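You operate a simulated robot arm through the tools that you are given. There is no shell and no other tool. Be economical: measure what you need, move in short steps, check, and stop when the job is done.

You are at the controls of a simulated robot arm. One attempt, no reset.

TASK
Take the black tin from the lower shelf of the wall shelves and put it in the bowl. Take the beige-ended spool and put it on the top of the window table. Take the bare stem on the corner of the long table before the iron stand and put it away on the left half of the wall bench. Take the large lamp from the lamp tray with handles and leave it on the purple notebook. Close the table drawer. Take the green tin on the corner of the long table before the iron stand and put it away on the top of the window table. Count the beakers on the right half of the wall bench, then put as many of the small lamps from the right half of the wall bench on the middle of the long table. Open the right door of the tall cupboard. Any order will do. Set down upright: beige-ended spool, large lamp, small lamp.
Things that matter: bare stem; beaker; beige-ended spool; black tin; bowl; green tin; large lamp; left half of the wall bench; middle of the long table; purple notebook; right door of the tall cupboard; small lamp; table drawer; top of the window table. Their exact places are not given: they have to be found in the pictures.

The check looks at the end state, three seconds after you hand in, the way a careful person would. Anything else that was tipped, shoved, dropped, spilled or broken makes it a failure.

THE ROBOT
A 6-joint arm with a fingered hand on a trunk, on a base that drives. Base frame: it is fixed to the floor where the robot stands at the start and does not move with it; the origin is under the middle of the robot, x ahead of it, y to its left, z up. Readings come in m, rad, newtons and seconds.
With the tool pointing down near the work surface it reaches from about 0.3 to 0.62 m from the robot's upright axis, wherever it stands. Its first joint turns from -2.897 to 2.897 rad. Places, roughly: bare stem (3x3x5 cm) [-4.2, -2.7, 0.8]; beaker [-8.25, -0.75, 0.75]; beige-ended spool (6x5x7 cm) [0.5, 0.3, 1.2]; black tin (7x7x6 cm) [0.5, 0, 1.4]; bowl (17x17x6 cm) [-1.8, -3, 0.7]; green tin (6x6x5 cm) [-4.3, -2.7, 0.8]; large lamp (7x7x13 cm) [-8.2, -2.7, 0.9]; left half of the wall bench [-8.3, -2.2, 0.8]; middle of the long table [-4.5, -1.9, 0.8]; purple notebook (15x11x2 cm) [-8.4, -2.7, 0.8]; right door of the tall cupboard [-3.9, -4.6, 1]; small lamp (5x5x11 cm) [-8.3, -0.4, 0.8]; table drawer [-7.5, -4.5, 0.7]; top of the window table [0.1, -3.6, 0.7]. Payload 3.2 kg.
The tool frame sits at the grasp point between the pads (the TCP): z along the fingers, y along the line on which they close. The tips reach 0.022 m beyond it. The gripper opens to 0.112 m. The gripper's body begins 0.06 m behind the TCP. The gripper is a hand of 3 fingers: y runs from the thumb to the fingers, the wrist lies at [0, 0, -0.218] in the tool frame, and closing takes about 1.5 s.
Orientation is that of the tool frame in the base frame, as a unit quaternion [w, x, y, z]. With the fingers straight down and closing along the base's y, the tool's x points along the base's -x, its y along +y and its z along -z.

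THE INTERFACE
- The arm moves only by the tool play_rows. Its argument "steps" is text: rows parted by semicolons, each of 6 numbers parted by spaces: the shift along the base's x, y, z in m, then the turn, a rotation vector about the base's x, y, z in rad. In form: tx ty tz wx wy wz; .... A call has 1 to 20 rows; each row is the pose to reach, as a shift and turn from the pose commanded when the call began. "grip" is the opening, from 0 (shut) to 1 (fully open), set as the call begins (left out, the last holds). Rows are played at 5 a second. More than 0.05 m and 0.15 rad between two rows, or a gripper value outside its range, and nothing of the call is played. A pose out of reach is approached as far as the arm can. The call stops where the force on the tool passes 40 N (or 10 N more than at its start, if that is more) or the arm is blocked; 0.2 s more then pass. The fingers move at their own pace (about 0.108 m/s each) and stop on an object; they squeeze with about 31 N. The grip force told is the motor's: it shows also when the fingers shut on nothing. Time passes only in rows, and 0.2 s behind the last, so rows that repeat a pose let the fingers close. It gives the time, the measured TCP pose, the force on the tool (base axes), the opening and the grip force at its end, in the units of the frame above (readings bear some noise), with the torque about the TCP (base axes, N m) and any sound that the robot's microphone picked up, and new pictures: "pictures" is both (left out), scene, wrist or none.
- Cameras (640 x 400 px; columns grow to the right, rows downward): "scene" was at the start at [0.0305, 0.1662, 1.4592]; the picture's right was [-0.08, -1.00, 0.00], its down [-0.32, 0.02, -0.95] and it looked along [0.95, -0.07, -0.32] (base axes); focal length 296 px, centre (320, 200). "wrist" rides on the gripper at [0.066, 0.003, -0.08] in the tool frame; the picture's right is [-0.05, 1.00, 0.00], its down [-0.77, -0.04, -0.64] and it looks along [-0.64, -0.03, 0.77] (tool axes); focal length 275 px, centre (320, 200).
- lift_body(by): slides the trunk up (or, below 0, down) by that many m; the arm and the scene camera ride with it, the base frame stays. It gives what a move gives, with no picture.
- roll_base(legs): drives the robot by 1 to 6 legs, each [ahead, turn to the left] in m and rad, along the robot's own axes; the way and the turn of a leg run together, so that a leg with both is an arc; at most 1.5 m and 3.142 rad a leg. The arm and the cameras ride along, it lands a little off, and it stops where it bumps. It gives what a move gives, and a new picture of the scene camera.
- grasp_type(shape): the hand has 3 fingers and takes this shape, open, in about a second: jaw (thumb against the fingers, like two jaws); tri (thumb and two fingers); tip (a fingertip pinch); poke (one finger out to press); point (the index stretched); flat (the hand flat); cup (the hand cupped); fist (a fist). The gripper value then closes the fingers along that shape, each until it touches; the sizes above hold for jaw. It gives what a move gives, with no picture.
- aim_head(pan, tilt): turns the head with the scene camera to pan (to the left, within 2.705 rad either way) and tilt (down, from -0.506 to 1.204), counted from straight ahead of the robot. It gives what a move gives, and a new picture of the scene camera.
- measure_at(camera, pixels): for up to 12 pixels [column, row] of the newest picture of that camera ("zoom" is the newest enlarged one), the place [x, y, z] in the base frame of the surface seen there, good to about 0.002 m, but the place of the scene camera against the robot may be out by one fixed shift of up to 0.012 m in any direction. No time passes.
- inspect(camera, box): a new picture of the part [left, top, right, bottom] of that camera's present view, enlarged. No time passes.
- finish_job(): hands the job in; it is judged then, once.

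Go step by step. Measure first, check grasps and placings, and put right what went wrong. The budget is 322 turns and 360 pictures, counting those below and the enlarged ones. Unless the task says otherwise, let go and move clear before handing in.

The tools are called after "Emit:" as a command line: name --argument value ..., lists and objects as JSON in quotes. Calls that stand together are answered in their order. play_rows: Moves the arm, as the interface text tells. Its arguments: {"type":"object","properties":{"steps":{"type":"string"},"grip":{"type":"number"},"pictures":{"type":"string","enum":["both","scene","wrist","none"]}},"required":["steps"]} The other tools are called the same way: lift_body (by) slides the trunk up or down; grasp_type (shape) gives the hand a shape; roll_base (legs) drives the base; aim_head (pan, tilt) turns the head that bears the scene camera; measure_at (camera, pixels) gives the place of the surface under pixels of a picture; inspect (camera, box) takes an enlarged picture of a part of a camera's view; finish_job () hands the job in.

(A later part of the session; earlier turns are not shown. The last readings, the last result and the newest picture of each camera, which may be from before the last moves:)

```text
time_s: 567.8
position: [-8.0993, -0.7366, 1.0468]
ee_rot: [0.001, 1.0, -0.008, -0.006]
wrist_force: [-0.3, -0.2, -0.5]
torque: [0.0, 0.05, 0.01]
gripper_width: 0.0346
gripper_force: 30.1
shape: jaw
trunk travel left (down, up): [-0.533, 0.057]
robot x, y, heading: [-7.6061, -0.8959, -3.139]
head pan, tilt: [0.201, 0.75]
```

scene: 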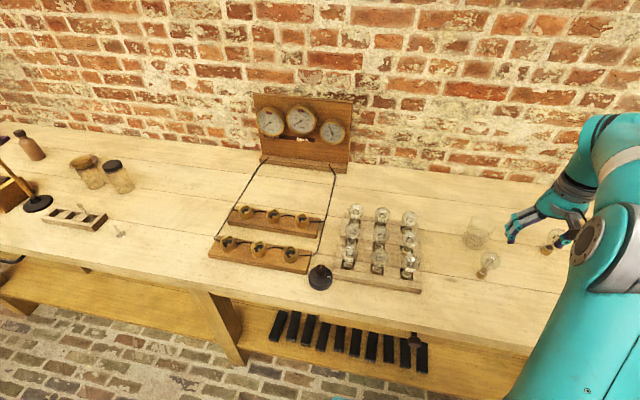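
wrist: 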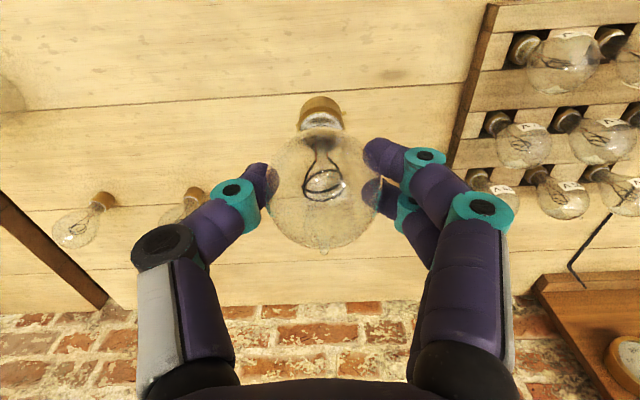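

Held. Drive to the long table again.

Emit:
roll_base --legs '[[-0.5, 0], [0, 2.696], [1.0, 0], [0.83, 0], [0, 0.44]]'

Emit:
play_rows --steps "0 0 0 0 0 0" --pictures "wrist"

```text
time_s: 587.0
position: [-5.0482, -1.9902, 1.0454]
ee_rot: [0.007, 0.055, 0.998, 0.002]
wrist_force: [0.4, 0.0, -0.8]
torque: [-0.01, -0.03, 0.01]
gripper_width: 0.0346
gripper_force: 30.2
shape: jaw
trunk travel left (down, up): [-0.533, 0.057]
robot x, y, heading: [-5.5185, -1.7867, -0.085]
head pan, tilt: [0.201, 0.75]
```

scene: 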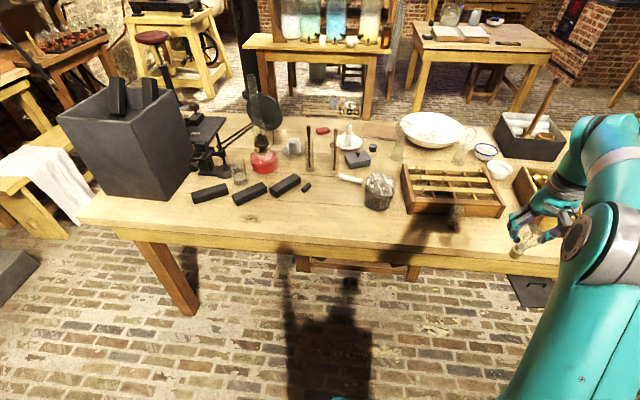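

```text
time_s: 587.4
position: [-5.0496, -1.9902, 1.0453]
ee_rot: [0.008, 0.055, 0.998, 0.002]
wrist_force: [0.1, 0.8, -0.6]
torque: [0.0, -0.02, -0.01]
gripper_width: 0.0345
gripper_force: 30.0
shape: jaw
trunk travel left (down, up): [-0.533, 0.057]
robot x, y, heading: [-5.5236, -1.7866, -0.088]
head pan, tilt: [0.201, 0.75]
```

wrist: 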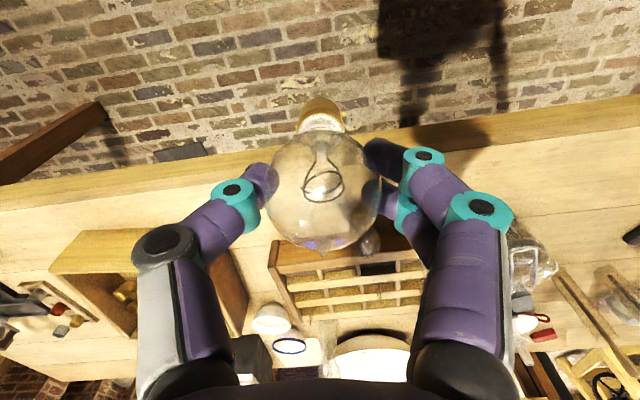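

Turn left a little and advance.

Emit:
roll_base --legs '[[0, 0.22], [0.18, 0]]'

Emit:
play_rows --steps "0 0 0 0 0 0" --pictures "wrist"

```text
time_s: 589.7
position: [-4.8352, -1.8598, 1.0443]
ee_rot: [0.007, -0.055, 0.998, 0.001]
wrist_force: [-0.6, -0.5, -1.2]
torque: [0.0, 0.04, -0.03]
gripper_width: 0.0343
gripper_force: 30.1
shape: jaw
trunk travel left (down, up): [-0.533, 0.057]
robot x, y, heading: [-5.3421, -1.7622, 0.126]
head pan, tilt: [0.201, 0.75]
```

scene: 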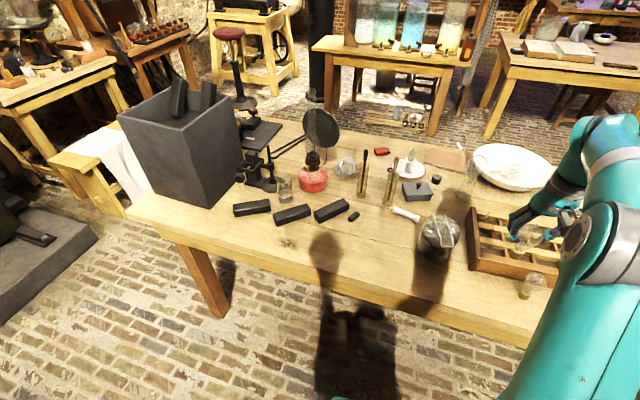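

```text
time_s: 590.1
position: [-4.8371, -1.8602, 1.0456]
ee_rot: [0.007, -0.055, 0.998, 0.002]
wrist_force: [1.3, 0.0, 0.1]
torque: [0.0, -0.03, 0.01]
gripper_width: 0.0344
gripper_force: 29.9
shape: jaw
trunk travel left (down, up): [-0.533, 0.057]
robot x, y, heading: [-5.3409, -1.7614, 0.127]
head pan, tilt: [0.201, 0.75]
```

wrist: 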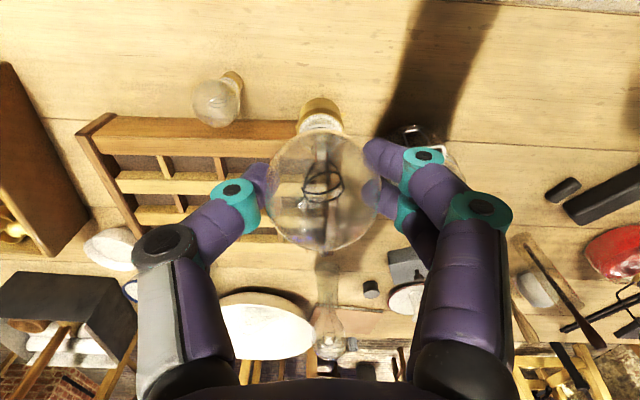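

Emit:
measure_at --camera "wrist" --pixels '[[232, 80], [215, 100], [395, 132], [455, 150], [440, 140], [290, 128], [300, 60], [400, 100]]'

Emit:
inspect --camera "wrist" --box '[340, 80, 520, 220]'

```text
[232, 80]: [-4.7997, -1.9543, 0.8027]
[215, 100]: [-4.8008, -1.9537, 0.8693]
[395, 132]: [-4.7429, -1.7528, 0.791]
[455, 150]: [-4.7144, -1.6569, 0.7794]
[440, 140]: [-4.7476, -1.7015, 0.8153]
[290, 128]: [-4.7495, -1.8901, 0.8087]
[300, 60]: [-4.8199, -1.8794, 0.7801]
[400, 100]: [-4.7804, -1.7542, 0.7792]
```

```text
2.86 times, centred on (430, 150) of wrist
```

zoom: 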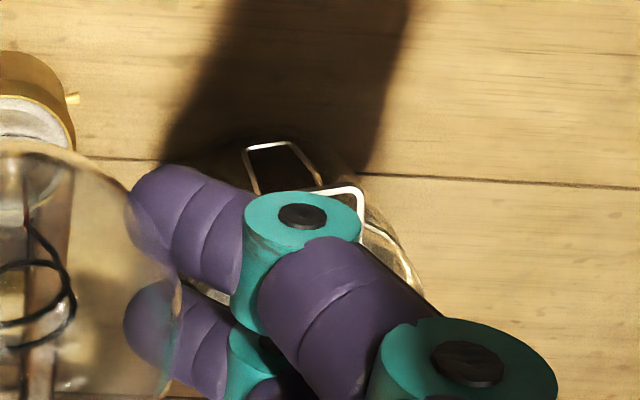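

Place at (−4.805, −1.846), with a small release opening.

Emit:
play_rows --steps "0.015 0.007 -0.03 0 0 0;0.03 0.014 -0.07 0 0 0;0.03 0.014 -0.11 0 0 0;0.03 0.014 -0.15 0 0 0;0.03 0.014 -0.178 0 0 0" --pictures "both"

```text
time_s: 591.3
position: [-4.8065, -1.8451, 0.8675]
ee_rot: [0.007, -0.056, 0.998, 0.002]
wrist_force: [-0.2, -0.5, -0.6]
torque: [0.01, -0.02, -0.02]
gripper_width: 0.0344
gripper_force: 29.8
shape: jaw
trunk travel left (down, up): [-0.533, 0.057]
robot x, y, heading: [-5.3397, -1.7625, 0.122]
head pan, tilt: [0.201, 0.75]
```

scene: 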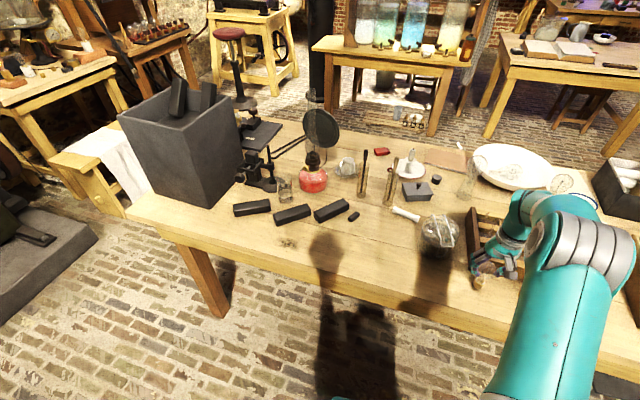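
wrist: 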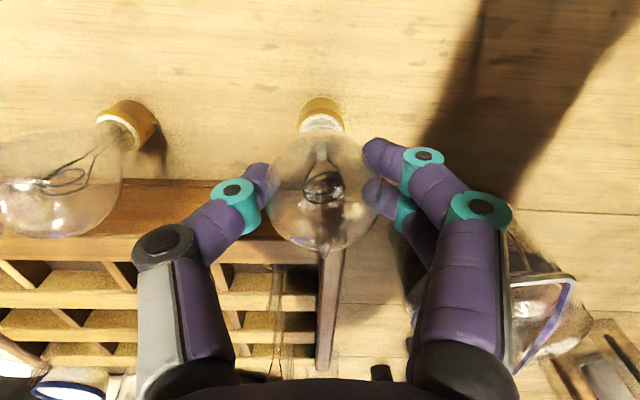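

Emit:
play_rows --steps "0 0 -0.003 0 0 0;0 0 -0.006 0 0 0" --pictures "none"

Emit:
play_rows --steps "0 0 -0.002 0 0 0;0 0 -0.003 0 0 0" --pictures "none"

```text
time_s: 591.9
position: [-4.8064, -1.8455, 0.8614]
ee_rot: [0.007, -0.055, 0.998, 0.002]
wrist_force: [0.1, -0.2, -1.0]
torque: [-0.04, 0.0, 0.03]
gripper_width: 0.0342
gripper_force: 30.4
shape: jaw
trunk travel left (down, up): [-0.533, 0.057]
robot x, y, heading: [-5.3463, -1.7647, 0.129]
head pan, tilt: [0.201, 0.75]
```

```text
time_s: 592.5
position: [-4.8065, -1.8457, 0.8579]
ee_rot: [0.007, -0.055, 0.998, 0.002]
wrist_force: [0.2, 0.2, -0.4]
torque: [-0.01, 0.05, 0.0]
gripper_width: 0.0344
gripper_force: 29.8
shape: jaw
trunk travel left (down, up): [-0.533, 0.057]
robot x, y, heading: [-5.3462, -1.7642, 0.124]
head pan, tilt: [0.201, 0.75]
```

Emit:
play_rows --steps "0 0 -0.001 0 0 0;0 0 -0.002 0 0 0" --pictures "none"

Emit:
play_rows --steps "0 0 -0.001 0 0 0;0 0 -0.0015 0 0 0" --pictures "none"

```text
time_s: 593.1
position: [-4.8066, -1.8448, 0.8563]
ee_rot: [0.007, -0.055, 0.998, 0.002]
wrist_force: [-0.4, -0.2, -1.1]
torque: [0.01, 0.01, -0.02]
gripper_width: 0.0345
gripper_force: 30.4
shape: jaw
trunk travel left (down, up): [-0.533, 0.057]
robot x, y, heading: [-5.3428, -1.7623, 0.129]
head pan, tilt: [0.201, 0.75]
```

```text
time_s: 593.7
position: [-4.8061, -1.8453, 0.8567]
ee_rot: [0.008, -0.055, 0.998, 0.001]
wrist_force: [0.8, 0.0, 5.3]
torque: [0.04, 0.01, -0.02]
gripper_width: 0.0344
gripper_force: 30.0
shape: jaw
trunk travel left (down, up): [-0.533, 0.057]
robot x, y, heading: [-5.3457, -1.7632, 0.127]
head pan, tilt: [0.201, 0.75]
```

Contact. Release to a small opening and lift.

Emit:
play_rows --steps "0 0 0.0005 0 0 0;0 0 0.0005 0 0 0;0 0 0.0005 0 0 0;0 0 0.0005 0 0 0;0 0 0.0005 0 0 0" --pictures "wrist" --grip 0.56

Emit:
play_rows --steps "0 0 0.03 0 0 0;0 0 0.07 0 0 0;0 0 0.11 0 0 0;0 0 0.15 0 0 0;-0.03 0 0.18 0 0 0;-0.07 0 0.2 0 0 0" --pictures "both"

Emit:
inspect --camera "wrist" --box '[160, 40, 440, 220]'

```text
time_s: 594.9
position: [-4.8065, -1.8452, 0.8554]
ee_rot: [0.007, -0.055, 0.998, 0.003]
wrist_force: [-0.6, -0.1, 0.0]
torque: [0.01, 0.01, 0.02]
gripper_width: 0.0622
gripper_force: 0.0
shape: jaw
trunk travel left (down, up): [-0.533, 0.057]
robot x, y, heading: [-5.3443, -1.7654, 0.129]
head pan, tilt: [0.201, 0.75]
```

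wrist: 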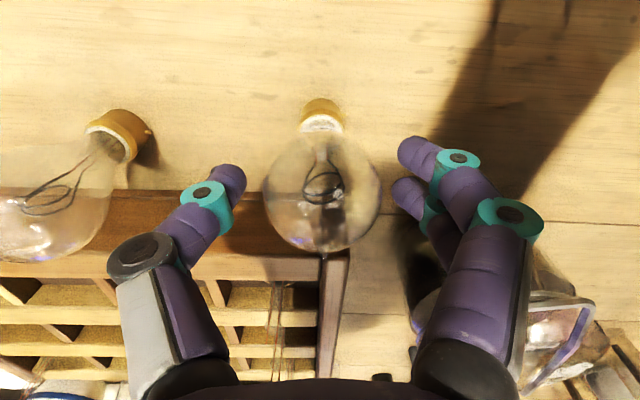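

```text
time_s: 596.3
position: [-4.8783, -1.8434, 1.0573]
ee_rot: [0.007, -0.055, 0.998, 0.002]
wrist_force: [-0.4, 0.4, -0.3]
torque: [0.03, -0.04, 0.0]
gripper_width: 0.0623
gripper_force: 0.1
shape: jaw
trunk travel left (down, up): [-0.533, 0.057]
robot x, y, heading: [-5.3465, -1.7645, 0.127]
head pan, tilt: [0.201, 0.75]
```

scene: 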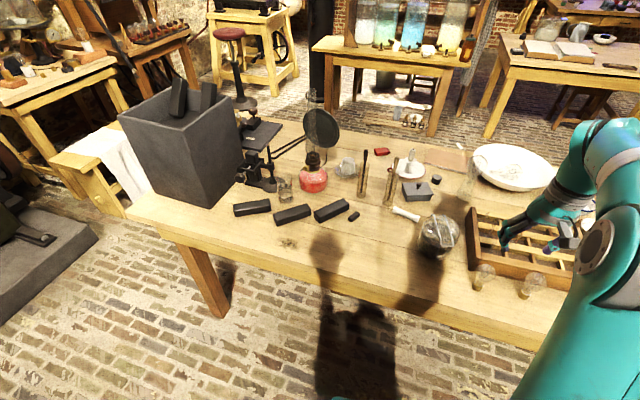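
wrist: 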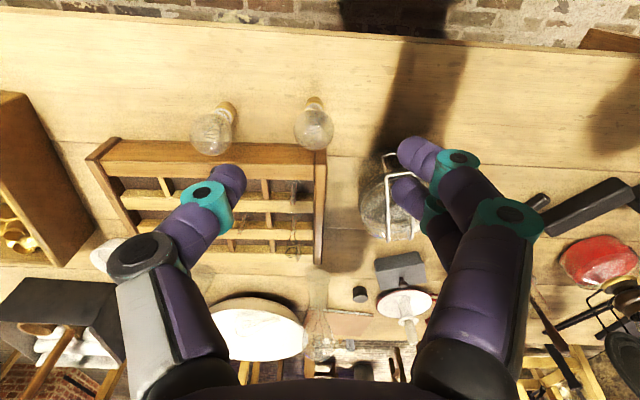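

```text
2.22 times, centred on (300, 130) of wrist
```

zoom: 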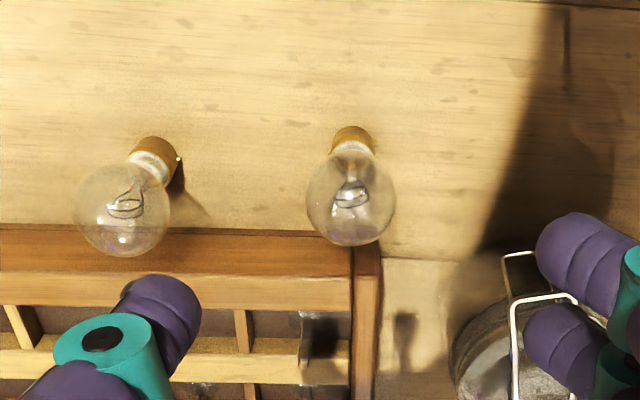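

Both small lamps stand upright. Last: the cupboard's right door. Drive around the table end to face the cupboard.

Emit:
roll_base --legs '[[-0.25, 0], [0, -1.697], [1.0, 0], [0.9, 0], [0, 1.57], [1.45, 0]]'

Emit:
roll_base --legs '[[0, -1.57]]'

Emit:
aim_head --pan 0.15 --tilt 0.3

```text
time_s: 622.0
position: [-3.6038, -3.7979, 1.0563]
ee_rot: [0.008, 0.005, 1.0, 0.002]
wrist_force: [-0.2, 0.0, 0.2]
torque: [-0.03, -0.01, -0.02]
gripper_width: 0.0623
gripper_force: 0.1
shape: jaw
trunk travel left (down, up): [-0.533, 0.057]
robot x, y, heading: [-4.0541, -3.6615, 0.005]
head pan, tilt: [0.201, 0.75]
```

scene: 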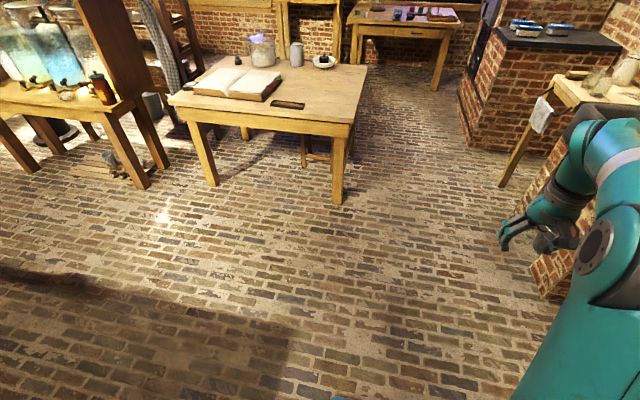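

```text
time_s: 626.2
position: [-4.1846, -4.1187, 1.0566]
ee_rot: [0.007, 0.705, 0.709, -0.004]
wrist_force: [-0.1, -0.3, -0.3]
torque: [0.01, 0.05, -0.02]
gripper_width: 0.0619
gripper_force: 0.1
shape: jaw
trunk travel left (down, up): [-0.533, 0.057]
robot x, y, heading: [-4.0585, -3.6608, -1.551]
head pan, tilt: [0.201, 0.75]
```

scene: 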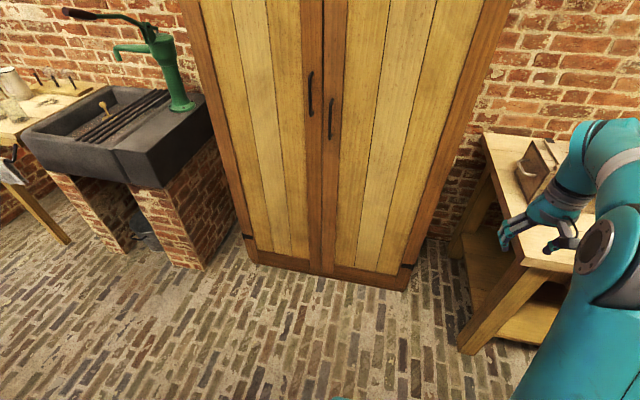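

```text
time_s: 627.1
position: [-4.1863, -4.1196, 1.055]
ee_rot: [0.007, 0.705, 0.709, -0.003]
wrist_force: [0.9, 1.0, 0.0]
torque: [-0.01, 0.04, 0.0]
gripper_width: 0.0622
gripper_force: 0.1
shape: jaw
trunk travel left (down, up): [-0.533, 0.057]
robot x, y, heading: [-4.058, -3.6637, -1.548]
head pan, tilt: [0.15, 0.3]
```

scene: 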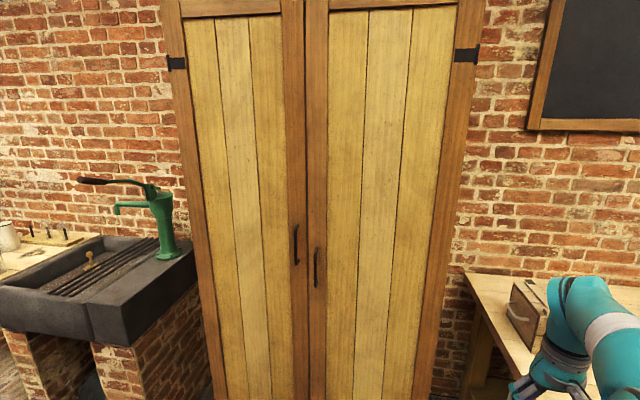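

Emit:
measure_at --camera "scene" --pixels '[[316, 267], [316, 250], [317, 285], [295, 245], [330, 270], [345, 270], [306, 270], [440, 250], [470, 55], [205, 250], [325, 200], [325, 350]]'

Emit:
inspect --camera "scene" --box '[260, 200, 380, 310]'

```text
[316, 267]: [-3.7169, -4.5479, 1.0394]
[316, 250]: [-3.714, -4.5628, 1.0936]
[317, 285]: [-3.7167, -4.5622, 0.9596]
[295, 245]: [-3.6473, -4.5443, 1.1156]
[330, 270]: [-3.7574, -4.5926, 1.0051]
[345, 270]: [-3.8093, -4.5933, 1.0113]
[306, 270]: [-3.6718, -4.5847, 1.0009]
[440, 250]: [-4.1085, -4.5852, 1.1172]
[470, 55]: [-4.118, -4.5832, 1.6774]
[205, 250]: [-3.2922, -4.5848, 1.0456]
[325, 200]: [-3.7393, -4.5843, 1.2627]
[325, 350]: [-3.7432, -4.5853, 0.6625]
```

```text
3.64 times, centred on (320, 255) of scene
```

zoom: 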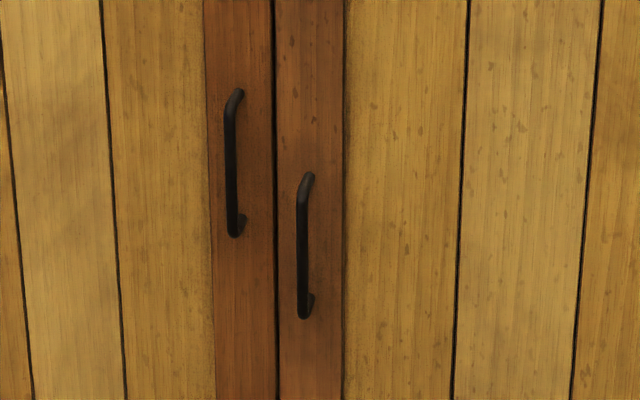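

Right-door handle: vertical bar at (−3.717, −4.548), z 0.96–1.09; door face y −4.585, hinge at x≈−4.115. I'll stand at about (−3.85, −3.66) facing it and pitch the hand horizontal.

Emit:
roll_base --legs '[[0, 1.55], [0.2, 0], [0, -1.572]]'

Emit:
play_rows --steps "0.03 0 0 -0.14 0 0;0.06 0 0 -0.28 0 0;0.09 0 0 -0.42 0 0;0.12 0 0 -0.56 0 0;0.14 0 0 -0.7 0 0;0.16 0 0 -0.84 0 0;0.18 0 0 -0.98 0 0;0.2 0 0 -1.12 0 0;0.21 0 0 -1.26 0 0;0.22 0 0 -1.4 0 0;0.22 0 0 -1.5 0 0;0.22 0 0 -1.5 0 0" --pictures "both"

```text
time_s: 636.3
position: [-3.9737, -4.1186, 1.0562]
ee_rot: [0.007, 0.699, 0.715, -0.003]
wrist_force: [-0.6, 0.1, -0.1]
torque: [-0.01, -0.01, 0.0]
gripper_width: 0.062
gripper_force: 0.1
shape: jaw
trunk travel left (down, up): [-0.533, 0.057]
robot x, y, heading: [-3.8544, -3.6573, -1.533]
head pan, tilt: [0.15, 0.3]
```

scene: 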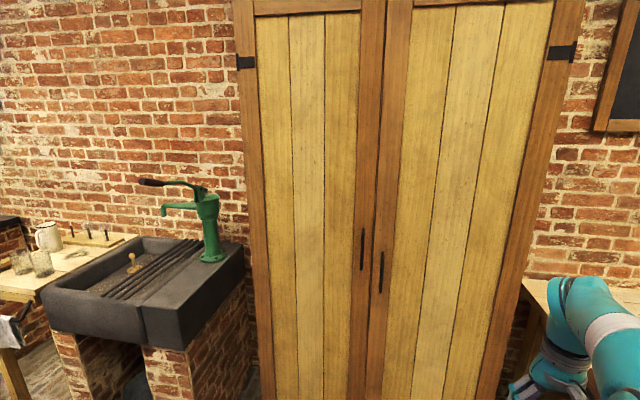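

```text
time_s: 638.9
position: [-3.7159, -4.1129, 1.0831]
ee_rot: [0.481, 0.508, 0.521, -0.49]
wrist_force: [0.0, -0.3, 0.4]
torque: [-0.03, 0.0, -0.03]
gripper_width: 0.0628
gripper_force: 0.1
shape: jaw
out of reach, approached as far as the arm can: row 6, 7, 9, 10, 11, 12
trunk travel left (down, up): [-0.533, 0.057]
robot x, y, heading: [-3.8533, -3.6579, -1.527]
head pan, tilt: [0.15, 0.3]
```

scene: 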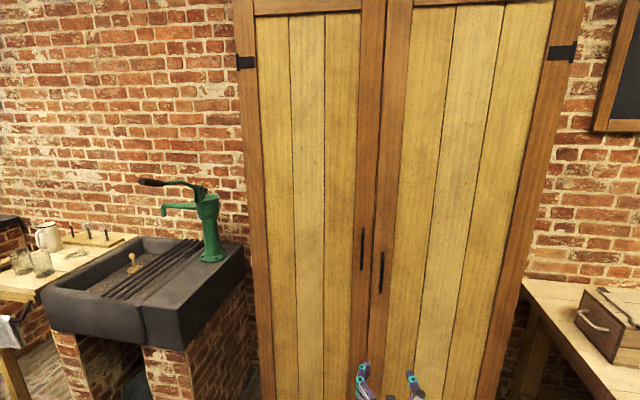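
wrist: 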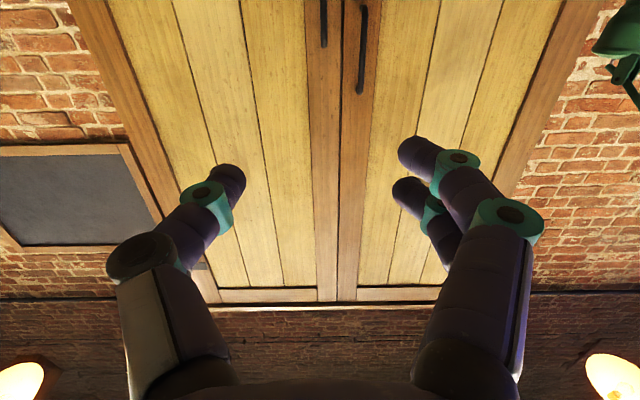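

Handle of the right door appears at wrist pixel (325,20). Lower trunk to z≈1.0, drive 0.15 forward, then measure the bar again from the wrist.

Emit:
lift_body --by -0.085

Emit:
roll_base --legs '[[0.15, -0.02]]'

Emit:
play_rows --steps "0 -0.03 0 0 0 0;0 -0.06 0 0 0 0;0 -0.09 0 0 0 0;0 -0.12 0 0 0 0" --pictures "wrist"

```text
time_s: 640.1
position: [-3.7153, -4.1127, 0.9989]
ee_rot: [0.479, 0.509, 0.521, -0.49]
wrist_force: [0.6, -0.2, -0.3]
torque: [0.0, -0.02, 0.03]
gripper_width: 0.0625
gripper_force: 0.0
shape: jaw
trunk travel left (down, up): [-0.448, 0.142]
robot x, y, heading: [-3.8555, -3.6606, -1.53]
head pan, tilt: [0.15, 0.3]
```

```text
time_s: 641.5
position: [-3.7211, -4.2653, 0.9982]
ee_rot: [0.474, 0.514, 0.515, -0.496]
wrist_force: [-0.4, -0.2, -0.4]
torque: [0.01, 0.02, -0.01]
gripper_width: 0.0627
gripper_force: 0.1
shape: jaw
trunk travel left (down, up): [-0.448, 0.142]
robot x, y, heading: [-3.8489, -3.8087, -1.549]
head pan, tilt: [0.15, 0.3]
```

scene: 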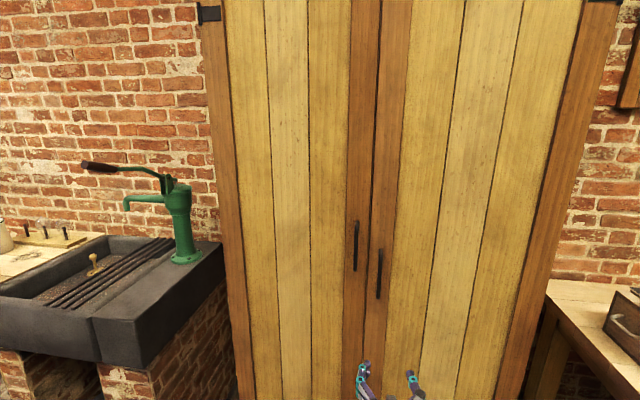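

```text
time_s: 642.5
position: [-3.7088, -4.3879, 1.007]
ee_rot: [0.469, 0.518, 0.514, -0.497]
wrist_force: [0.1, -0.8, -0.7]
torque: [0.04, -0.01, 0.03]
gripper_width: 0.0624
gripper_force: 0.0
shape: jaw
out of reach, approached as far as the arm can: row 1, 2, 3, 4
trunk travel left (down, up): [-0.448, 0.142]
robot x, y, heading: [-3.8468, -3.8045, -1.55]
head pan, tilt: [0.15, 0.3]
```

wrist: 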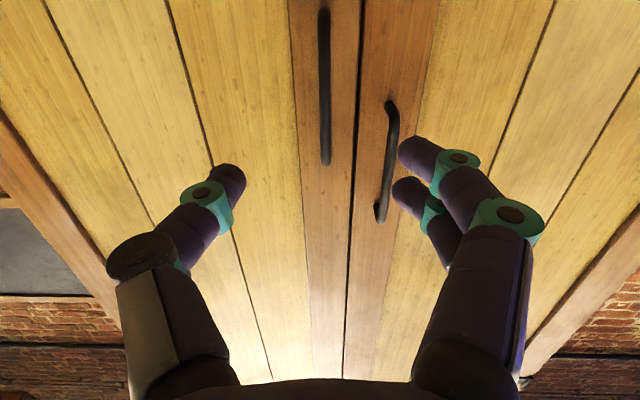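

Emit:
measure_at --camera "wrist" --pixels '[[324, 60], [324, 120], [325, 150], [390, 110], [382, 200], [325, 15], [340, 120]]'

```text
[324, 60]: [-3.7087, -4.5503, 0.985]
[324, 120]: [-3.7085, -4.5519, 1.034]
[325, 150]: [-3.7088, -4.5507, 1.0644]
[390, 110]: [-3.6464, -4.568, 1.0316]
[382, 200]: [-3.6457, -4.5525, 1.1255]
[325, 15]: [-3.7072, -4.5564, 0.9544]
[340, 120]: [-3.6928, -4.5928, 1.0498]
```

Bar axis ≈(−3.709, −4.556). Lower 2 cm, drive 0.07, and advance onto the bar.

Emit:
lift_body --by -0.02

Emit:
roll_base --legs '[[0.07, 0]]'

Emit:
play_rows --steps "0 -0.03 0 0 0 0;0 -0.055 0 0 0 0" --pictures "wrist"

```text
time_s: 643.1
position: [-3.7071, -4.3856, 0.9871]
ee_rot: [0.47, 0.518, 0.515, -0.496]
wrist_force: [-0.2, -0.2, -0.5]
torque: [0.01, 0.0, 0.0]
gripper_width: 0.0627
gripper_force: 0.0
shape: jaw
trunk travel left (down, up): [-0.428, 0.162]
robot x, y, heading: [-3.8487, -3.8117, -1.548]
head pan, tilt: [0.15, 0.3]
```

```text
time_s: 644.2
position: [-3.7066, -4.4563, 0.9873]
ee_rot: [0.47, 0.518, 0.514, -0.496]
wrist_force: [-1.2, -0.4, -0.3]
torque: [0.0, 0.03, 0.0]
gripper_width: 0.0626
gripper_force: 0.0
shape: jaw
trunk travel left (down, up): [-0.428, 0.162]
robot x, y, heading: [-3.8457, -3.8768, -1.553]
head pan, tilt: [0.15, 0.3]
```

scene: 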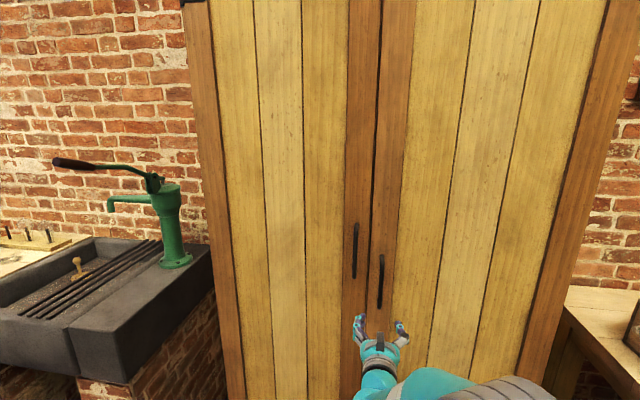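

```text
time_s: 644.8
position: [-3.7043, -4.5103, 0.9874]
ee_rot: [0.47, 0.518, 0.514, -0.496]
wrist_force: [0.3, 0.3, 0.7]
torque: [0.0, -0.01, 0.01]
gripper_width: 0.0626
gripper_force: 0.3
shape: jaw
trunk travel left (down, up): [-0.428, 0.162]
robot x, y, heading: [-3.847, -3.8777, -1.551]
head pan, tilt: [0.15, 0.3]
```

wrist: 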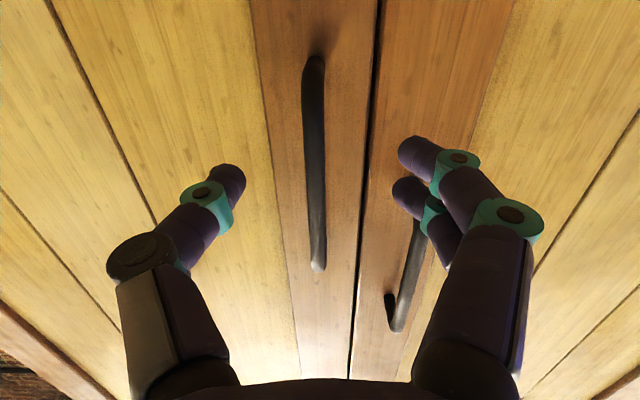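

Emit:
play_rows --steps "-0.003 -0.015 0 0 0 0;-0.004 -0.03 0 0 0 0;-0.004 -0.043 0 0 0 0" --pictures "wrist"

```text
time_s: 645.6
position: [-3.7094, -4.5558, 0.9866]
ee_rot: [0.47, 0.518, 0.514, -0.496]
wrist_force: [-0.1, -1.5, 0.1]
torque: [-0.01, -0.01, -0.04]
gripper_width: 0.0628
gripper_force: 0.1
shape: jaw
trunk travel left (down, up): [-0.428, 0.162]
robot x, y, heading: [-3.8497, -3.879, -1.556]
head pan, tilt: [0.15, 0.3]
```

wrist: 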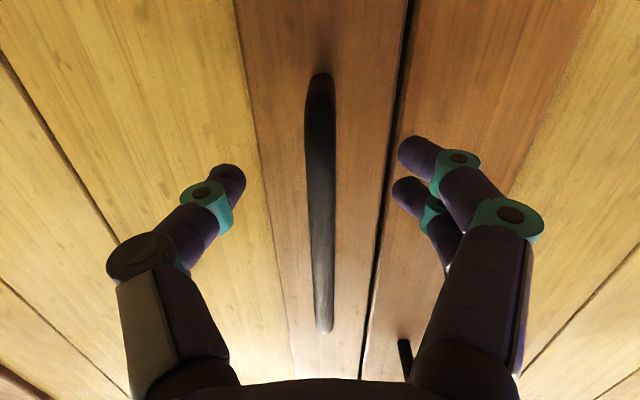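

The bar is centred between the fingers. Close on it.

Emit:
play_rows --steps "0 0 0 0 0 0;0 0 0 0 0 0;0 0 0 0 0 0;0 0 0 0 0 0;0 0 0 0 0 0;0 0 0 0 0 0" --pictures "wrist" --grip 0

```text
time_s: 647.0
position: [-3.7115, -4.5548, 0.9859]
ee_rot: [0.47, 0.519, 0.514, -0.496]
wrist_force: [-10.2, -3.2, -0.5]
torque: [0.0, 0.03, 0.04]
gripper_width: 0.0
gripper_force: 31.2
shape: jaw
trunk travel left (down, up): [-0.428, 0.162]
robot x, y, heading: [-3.8467, -3.8761, -1.551]
head pan, tilt: [0.15, 0.3]
```

wrist: 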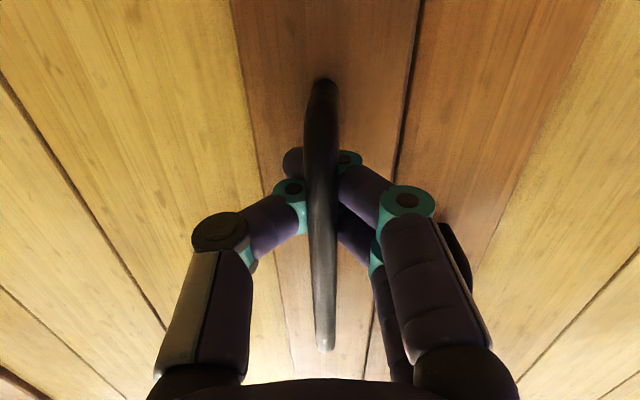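

The fingers hook around the bar. Pull along the door's arc (hinge ≈(−4.115, −4.59)), turning with it.

Emit:
play_rows --steps "-0.002 0.02 0 0 0 0.05;-0.0054 0.04 0 0 0 0.1;-0.01 0.06 0 0 0 0.15;-0.0149 0.08 0 0 0 0.2;-0.021 0.099 0 0 0 0.25;-0.0283 0.118 0 0 0 0.3" --pictures "both"

```text
time_s: 647.5
position: [-3.7058, -4.5319, 0.9964]
ee_rot: [0.478, 0.513, 0.527, -0.481]
wrist_force: [-26.1, -5.4, -6.3]
torque: [-0.14, -0.13, 0.48]
gripper_width: 0.0
gripper_force: 31.3
shape: jaw
out of reach, approached as far as the arm can: row 1, 2
trunk travel left (down, up): [-0.428, 0.162]
robot x, y, heading: [-3.8473, -3.8809, -1.568]
head pan, tilt: [0.15, 0.3]
stopped in row 2: the force on the tool passed its limit at 50 N (the readings are from after the stop); the commanded pose is now the measured one
```

scene: 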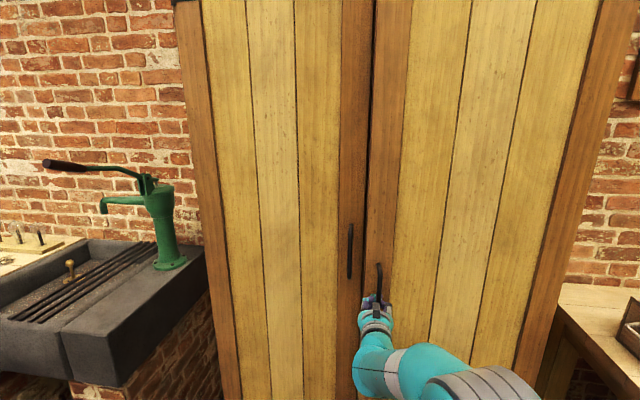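
wrist: 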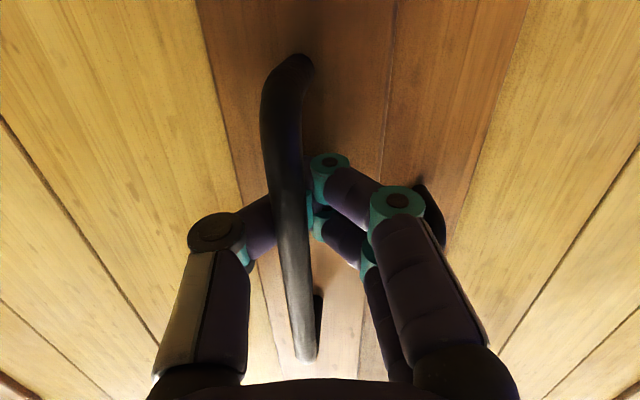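

The arm is near its limit here; pull with the base instead, backing slowly.

Emit:
roll_base --legs '[[-0.06, 0]]'

```text
time_s: 648.3
position: [-3.7104, -4.513, 0.9971]
ee_rot: [0.476, 0.518, 0.523, -0.482]
wrist_force: [-20.5, -4.4, -1.2]
torque: [-0.12, -0.08, 0.52]
gripper_width: 0.0
gripper_force: 31.0
shape: jaw
trunk travel left (down, up): [-0.428, 0.162]
robot x, y, heading: [-3.8473, -3.8602, -1.58]
head pan, tilt: [0.15, 0.3]
stopped in leg 1: the force on the tool passed its limit at 43 N (the readings are from after the stop); the commanded pose is now the measured one
```

scene: 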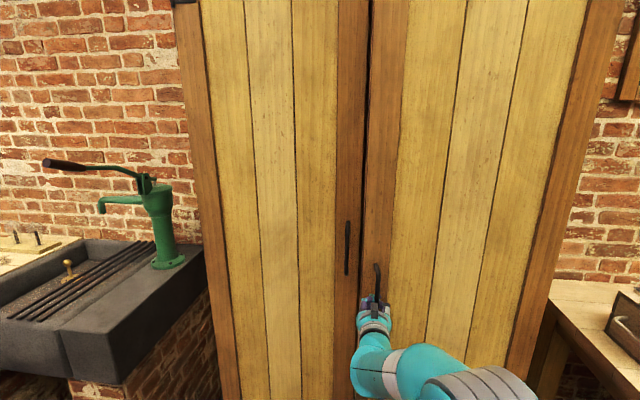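

The door is moving. Relieve the sideways force (−20 N in x) by shifting the hand −x a little.

Emit:
play_rows --steps "-0.005 0 0 0 0 0;-0.012 0 0 0 0 0" --pictures "wrist"

```text
time_s: 648.9
position: [-3.7134, -4.5122, 0.9967]
ee_rot: [0.473, 0.516, 0.527, -0.482]
wrist_force: [-4.6, -2.0, -2.5]
torque: [-0.04, -0.05, 0.26]
gripper_width: 0.0
gripper_force: 31.0
shape: jaw
trunk travel left (down, up): [-0.428, 0.162]
robot x, y, heading: [-3.8522, -3.8615, -1.573]
head pan, tilt: [0.15, 0.3]
```

wrist: 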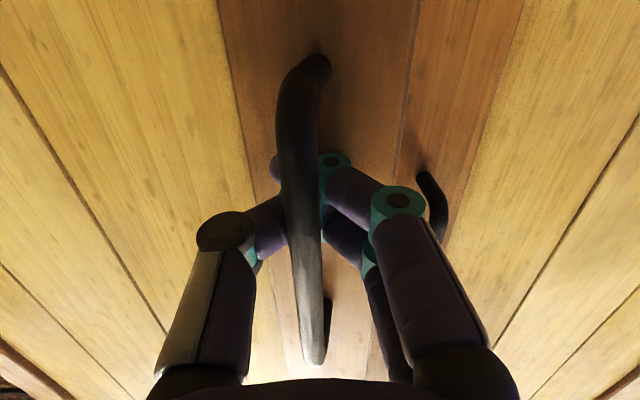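

Emit:
play_rows --steps "-0.004 0.015 0 0 0 0.04;-0.008 0.03 0 0 0 0.08;-0.014 0.045 0 0 0 0.12;-0.02 0.06 0 0 0 0.16" --pictures "both"

```text
time_s: 649.4
position: [-3.7142, -4.5037, 1.0009]
ee_rot: [0.473, 0.517, 0.534, -0.472]
wrist_force: [-19.5, -4.7, -13.7]
torque: [-0.07, -0.06, 0.48]
gripper_width: 0.0
gripper_force: 30.9
shape: jaw
out of reach, approached as far as the arm can: row 1, 2
trunk travel left (down, up): [-0.428, 0.162]
robot x, y, heading: [-3.8496, -3.8632, -1.582]
head pan, tilt: [0.15, 0.3]
stopped in row 2: the force on the tool passed its limit at 47 N (the readings are from after the stop); the commanded pose is now the measured one
```

scene: 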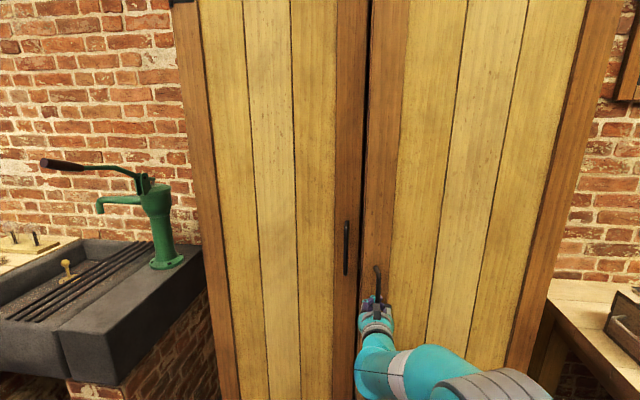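
wrist: 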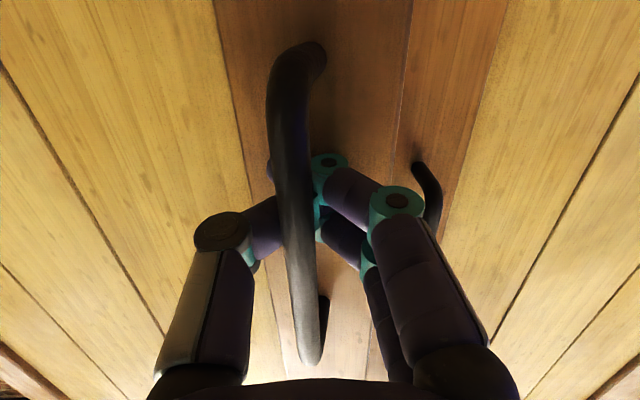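

Use base arcs instead: relieve sideways force, then reverse with a slight right turn so the hand follows the door's arc.

Emit:
play_rows --steps "-0.006 0 -0.003 0 0 0;-0.012 0 -0.006 0 0 0" --pictures "none"

Emit:
roll_base --legs '[[-0.04, -0.02]]'

```text
time_s: 650.0
position: [-3.714, -4.502, 1.0012]
ee_rot: [0.473, 0.516, 0.535, -0.472]
wrist_force: [-17.4, -4.3, -10.9]
torque: [-0.11, -0.1, 0.46]
gripper_width: 0.0
gripper_force: 31.3
shape: jaw
out of reach, approached as far as the arm can: row 2
trunk travel left (down, up): [-0.428, 0.162]
robot x, y, heading: [-3.8475, -3.8586, -1.575]
head pan, tilt: [0.15, 0.3]
```

```text
time_s: 650.9
position: [-3.7258, -4.4667, 1.0016]
ee_rot: [0.468, 0.522, 0.53, -0.477]
wrist_force: [-11.6, -5.8, -8.9]
torque: [-0.19, -0.1, 0.6]
gripper_width: 0.0
gripper_force: 31.3
shape: jaw
trunk travel left (down, up): [-0.428, 0.162]
robot x, y, heading: [-3.8472, -3.8229, -1.597]
head pan, tilt: [0.15, 0.3]
```

scene: 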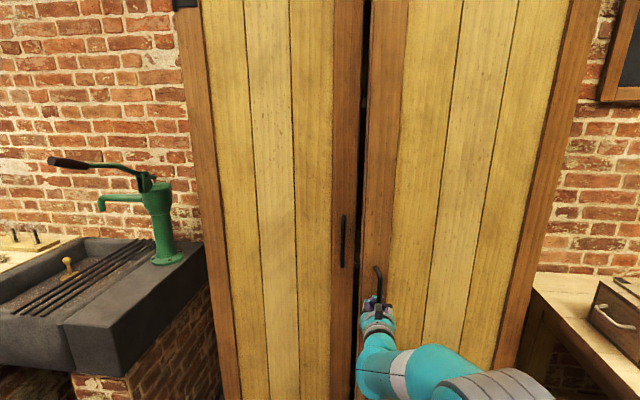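

The door follows nicely. Continue with base arcs.

Emit:
roll_base --legs '[[-0.04, -0.03], [-0.04, -0.03]]'

```text
time_s: 652.2
position: [-3.7597, -4.3918, 1.0013]
ee_rot: [0.454, 0.538, 0.514, -0.49]
wrist_force: [-21.1, -13.1, -4.6]
torque: [-0.18, -0.11, 0.76]
gripper_width: 0.0
gripper_force: 31.1
shape: jaw
trunk travel left (down, up): [-0.428, 0.162]
robot x, y, heading: [-3.8436, -3.7392, -1.66]
head pan, tilt: [0.15, 0.3]
```

scene: 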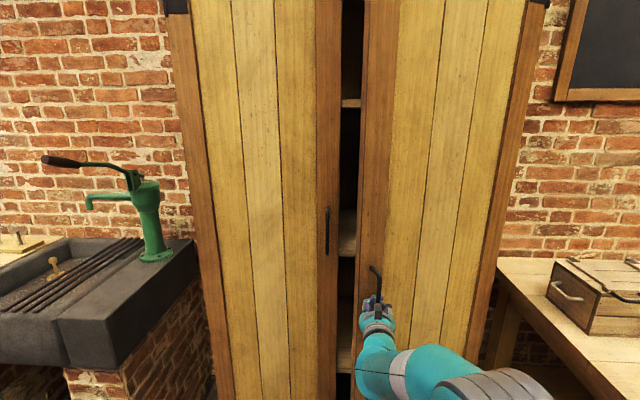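

Emit:
roll_base --legs '[[-0.025, -0.045], [-0.025, -0.045]]'

```text
time_s: 653.4
position: [-3.8118, -4.3459, 1.002]
ee_rot: [0.433, 0.559, 0.489, -0.512]
wrist_force: [-1.9, 5.0, 1.4]
torque: [-0.01, -0.03, -0.06]
gripper_width: 0.0002
gripper_force: 31.1
shape: jaw
trunk travel left (down, up): [-0.428, 0.162]
robot x, y, heading: [-3.8392, -3.6925, -1.745]
head pan, tilt: [0.15, 0.3]
```

scene: 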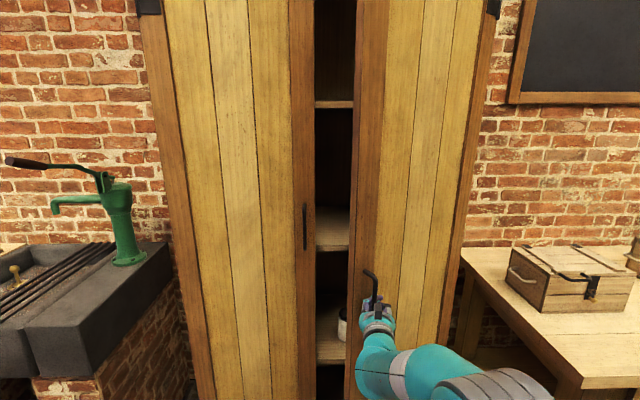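

Emit:
roll_base --legs '[[-0.025, -0.04], [-0.022, -0.045], [-0.018, -0.05]]'

```text
time_s: 655.1
position: [-3.8828, -4.2797, 1.0047]
ee_rot: [0.396, 0.591, 0.451, -0.539]
wrist_force: [-0.2, 0.6, 0.8]
torque: [-0.01, 0.01, 0.01]
gripper_width: 0.0001
gripper_force: 30.6
shape: jaw
trunk travel left (down, up): [-0.428, 0.162]
robot x, y, heading: [-3.822, -3.6288, -1.885]
head pan, tilt: [0.15, 0.3]
```

scene: 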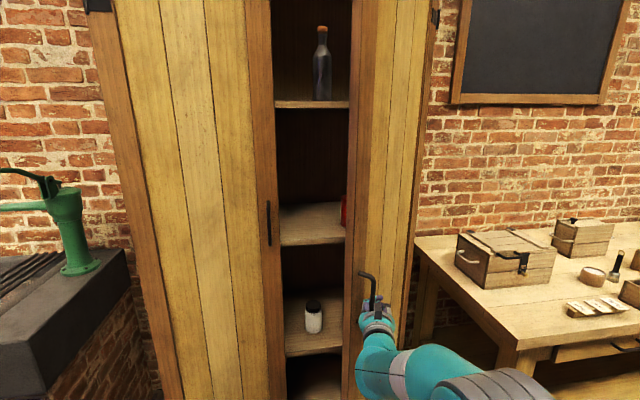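

The door is about 48° open. Continue to open it wider.

Emit:
roll_base --legs '[[-0.016, -0.07], [-0.01, -0.07], [-0.004, -0.07]]'

```text
time_s: 656.8
position: [-4.0068, -4.2253, 1.0021]
ee_rot: [0.338, 0.634, 0.386, -0.578]
wrist_force: [-0.1, 0.2, -0.3]
torque: [0.01, 0.01, -0.01]
gripper_width: 0.0
gripper_force: 30.4
shape: jaw
trunk travel left (down, up): [-0.428, 0.162]
robot x, y, heading: [-3.8071, -3.6019, -2.093]
head pan, tilt: [0.15, 0.3]
```

scene: 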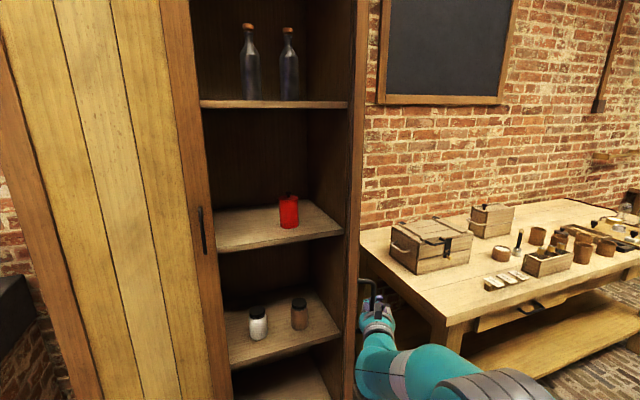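

About 69° open. A bit further to reach ~85°.

Emit:
roll_base --legs '[[0.012, -0.075], [0.015, -0.07]]'

```text
time_s: 658.2
position: [-4.1101, -4.2131, 1.0024]
ee_rot: [0.296, 0.661, 0.339, -0.601]
wrist_force: [-0.3, 2.2, -0.5]
torque: [-0.02, 0.0, 0.08]
gripper_width: 0.0
gripper_force: 30.7
shape: jaw
trunk travel left (down, up): [-0.428, 0.162]
robot x, y, heading: [-3.8277, -3.6267, -2.233]
head pan, tilt: [0.15, 0.3]
```

scene: 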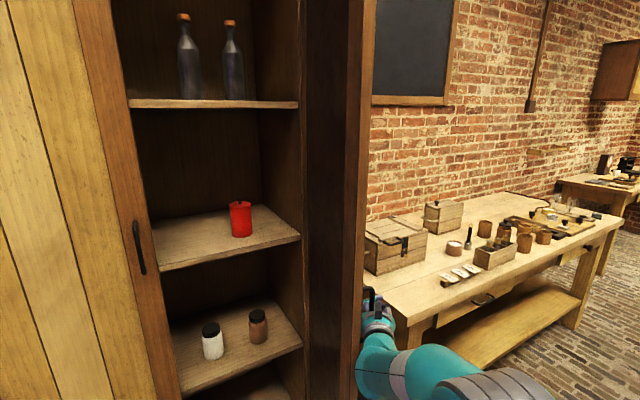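

The door is roughly 85–90° open. Open the fingers and look.

Emit:
play_rows --steps "0 0 0 0 0 0;0 0 0 0 0 0;0 0 0 0 0 0;0 0 0 0 0 0" --pictures "both" --grip 0.5

Emit:
inspect --camera "scene" --box '[300, 230, 460, 370]'

```text
time_s: 659.2
position: [-4.1105, -4.2136, 1.0018]
ee_rot: [0.296, 0.66, 0.34, -0.6]
wrist_force: [0.6, 2.1, 0.0]
torque: [-0.06, -0.02, 0.1]
gripper_width: 0.0555
gripper_force: 0.1
shape: jaw
trunk travel left (down, up): [-0.428, 0.162]
robot x, y, heading: [-3.8291, -3.6228, -2.239]
head pan, tilt: [0.15, 0.3]
```

scene: 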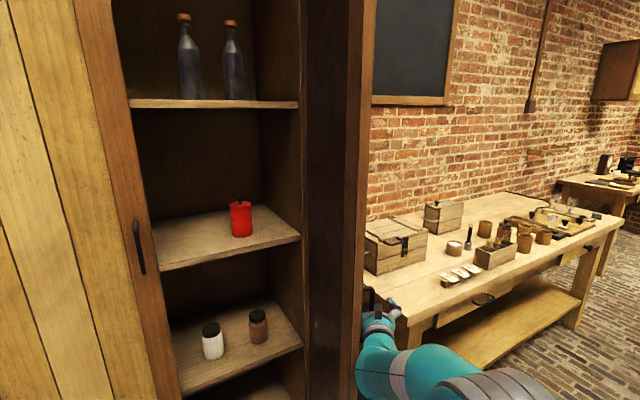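
wrist: 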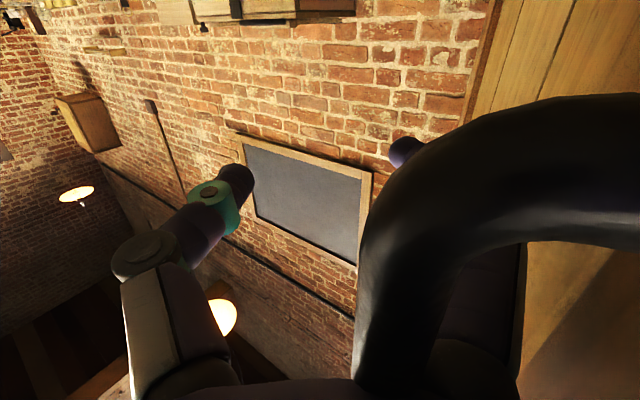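

```text
2.86 times, centred on (380, 300) of scene
```

zoom: 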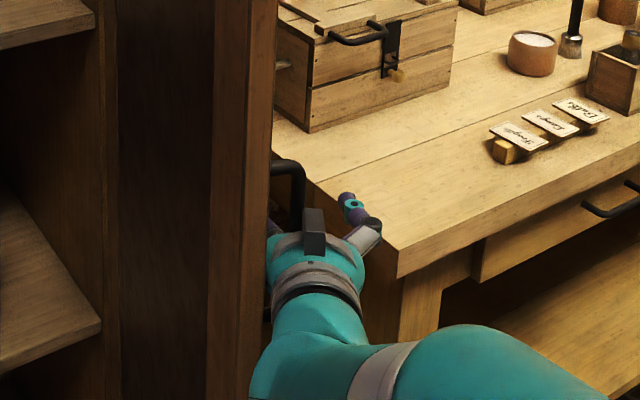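

Slide the hand out along +y (parallel to the open door) with the arm.

Emit:
play_rows --steps "-0.003 0.02 0 0 0 0;-0.006 0.04 0 0 0 0;-0.01 0.06 0 0 0 0;-0.014 0.08 0 0 0 0;-0.018 0.1 0 0 0 0" --pictures "both"

```text
time_s: 660.4
position: [-4.096, -4.1427, 1.0307]
ee_rot: [0.285, 0.669, 0.335, -0.599]
wrist_force: [-3.1, -17.6, 2.2]
torque: [-0.13, -0.01, -0.61]
gripper_width: 0.0629
gripper_force: 0.0
shape: jaw
out of reach, approached as far as the arm can: row 1, 2, 3, 4, 5
trunk travel left (down, up): [-0.428, 0.162]
robot x, y, heading: [-3.8268, -3.6244, -2.234]
head pan, tilt: [0.15, 0.3]
```

scene: 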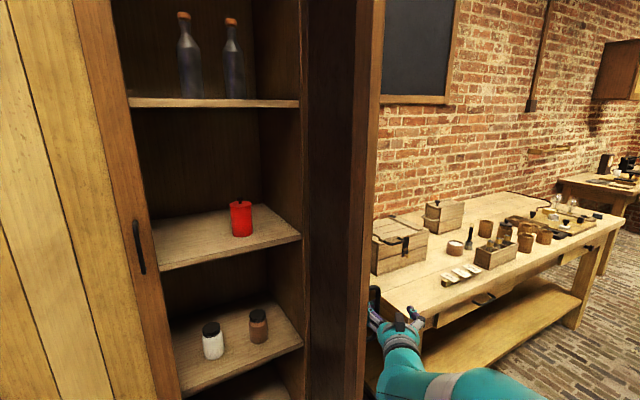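
wrist: 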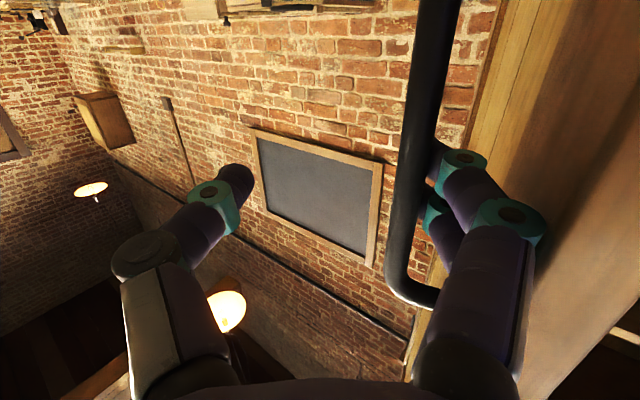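

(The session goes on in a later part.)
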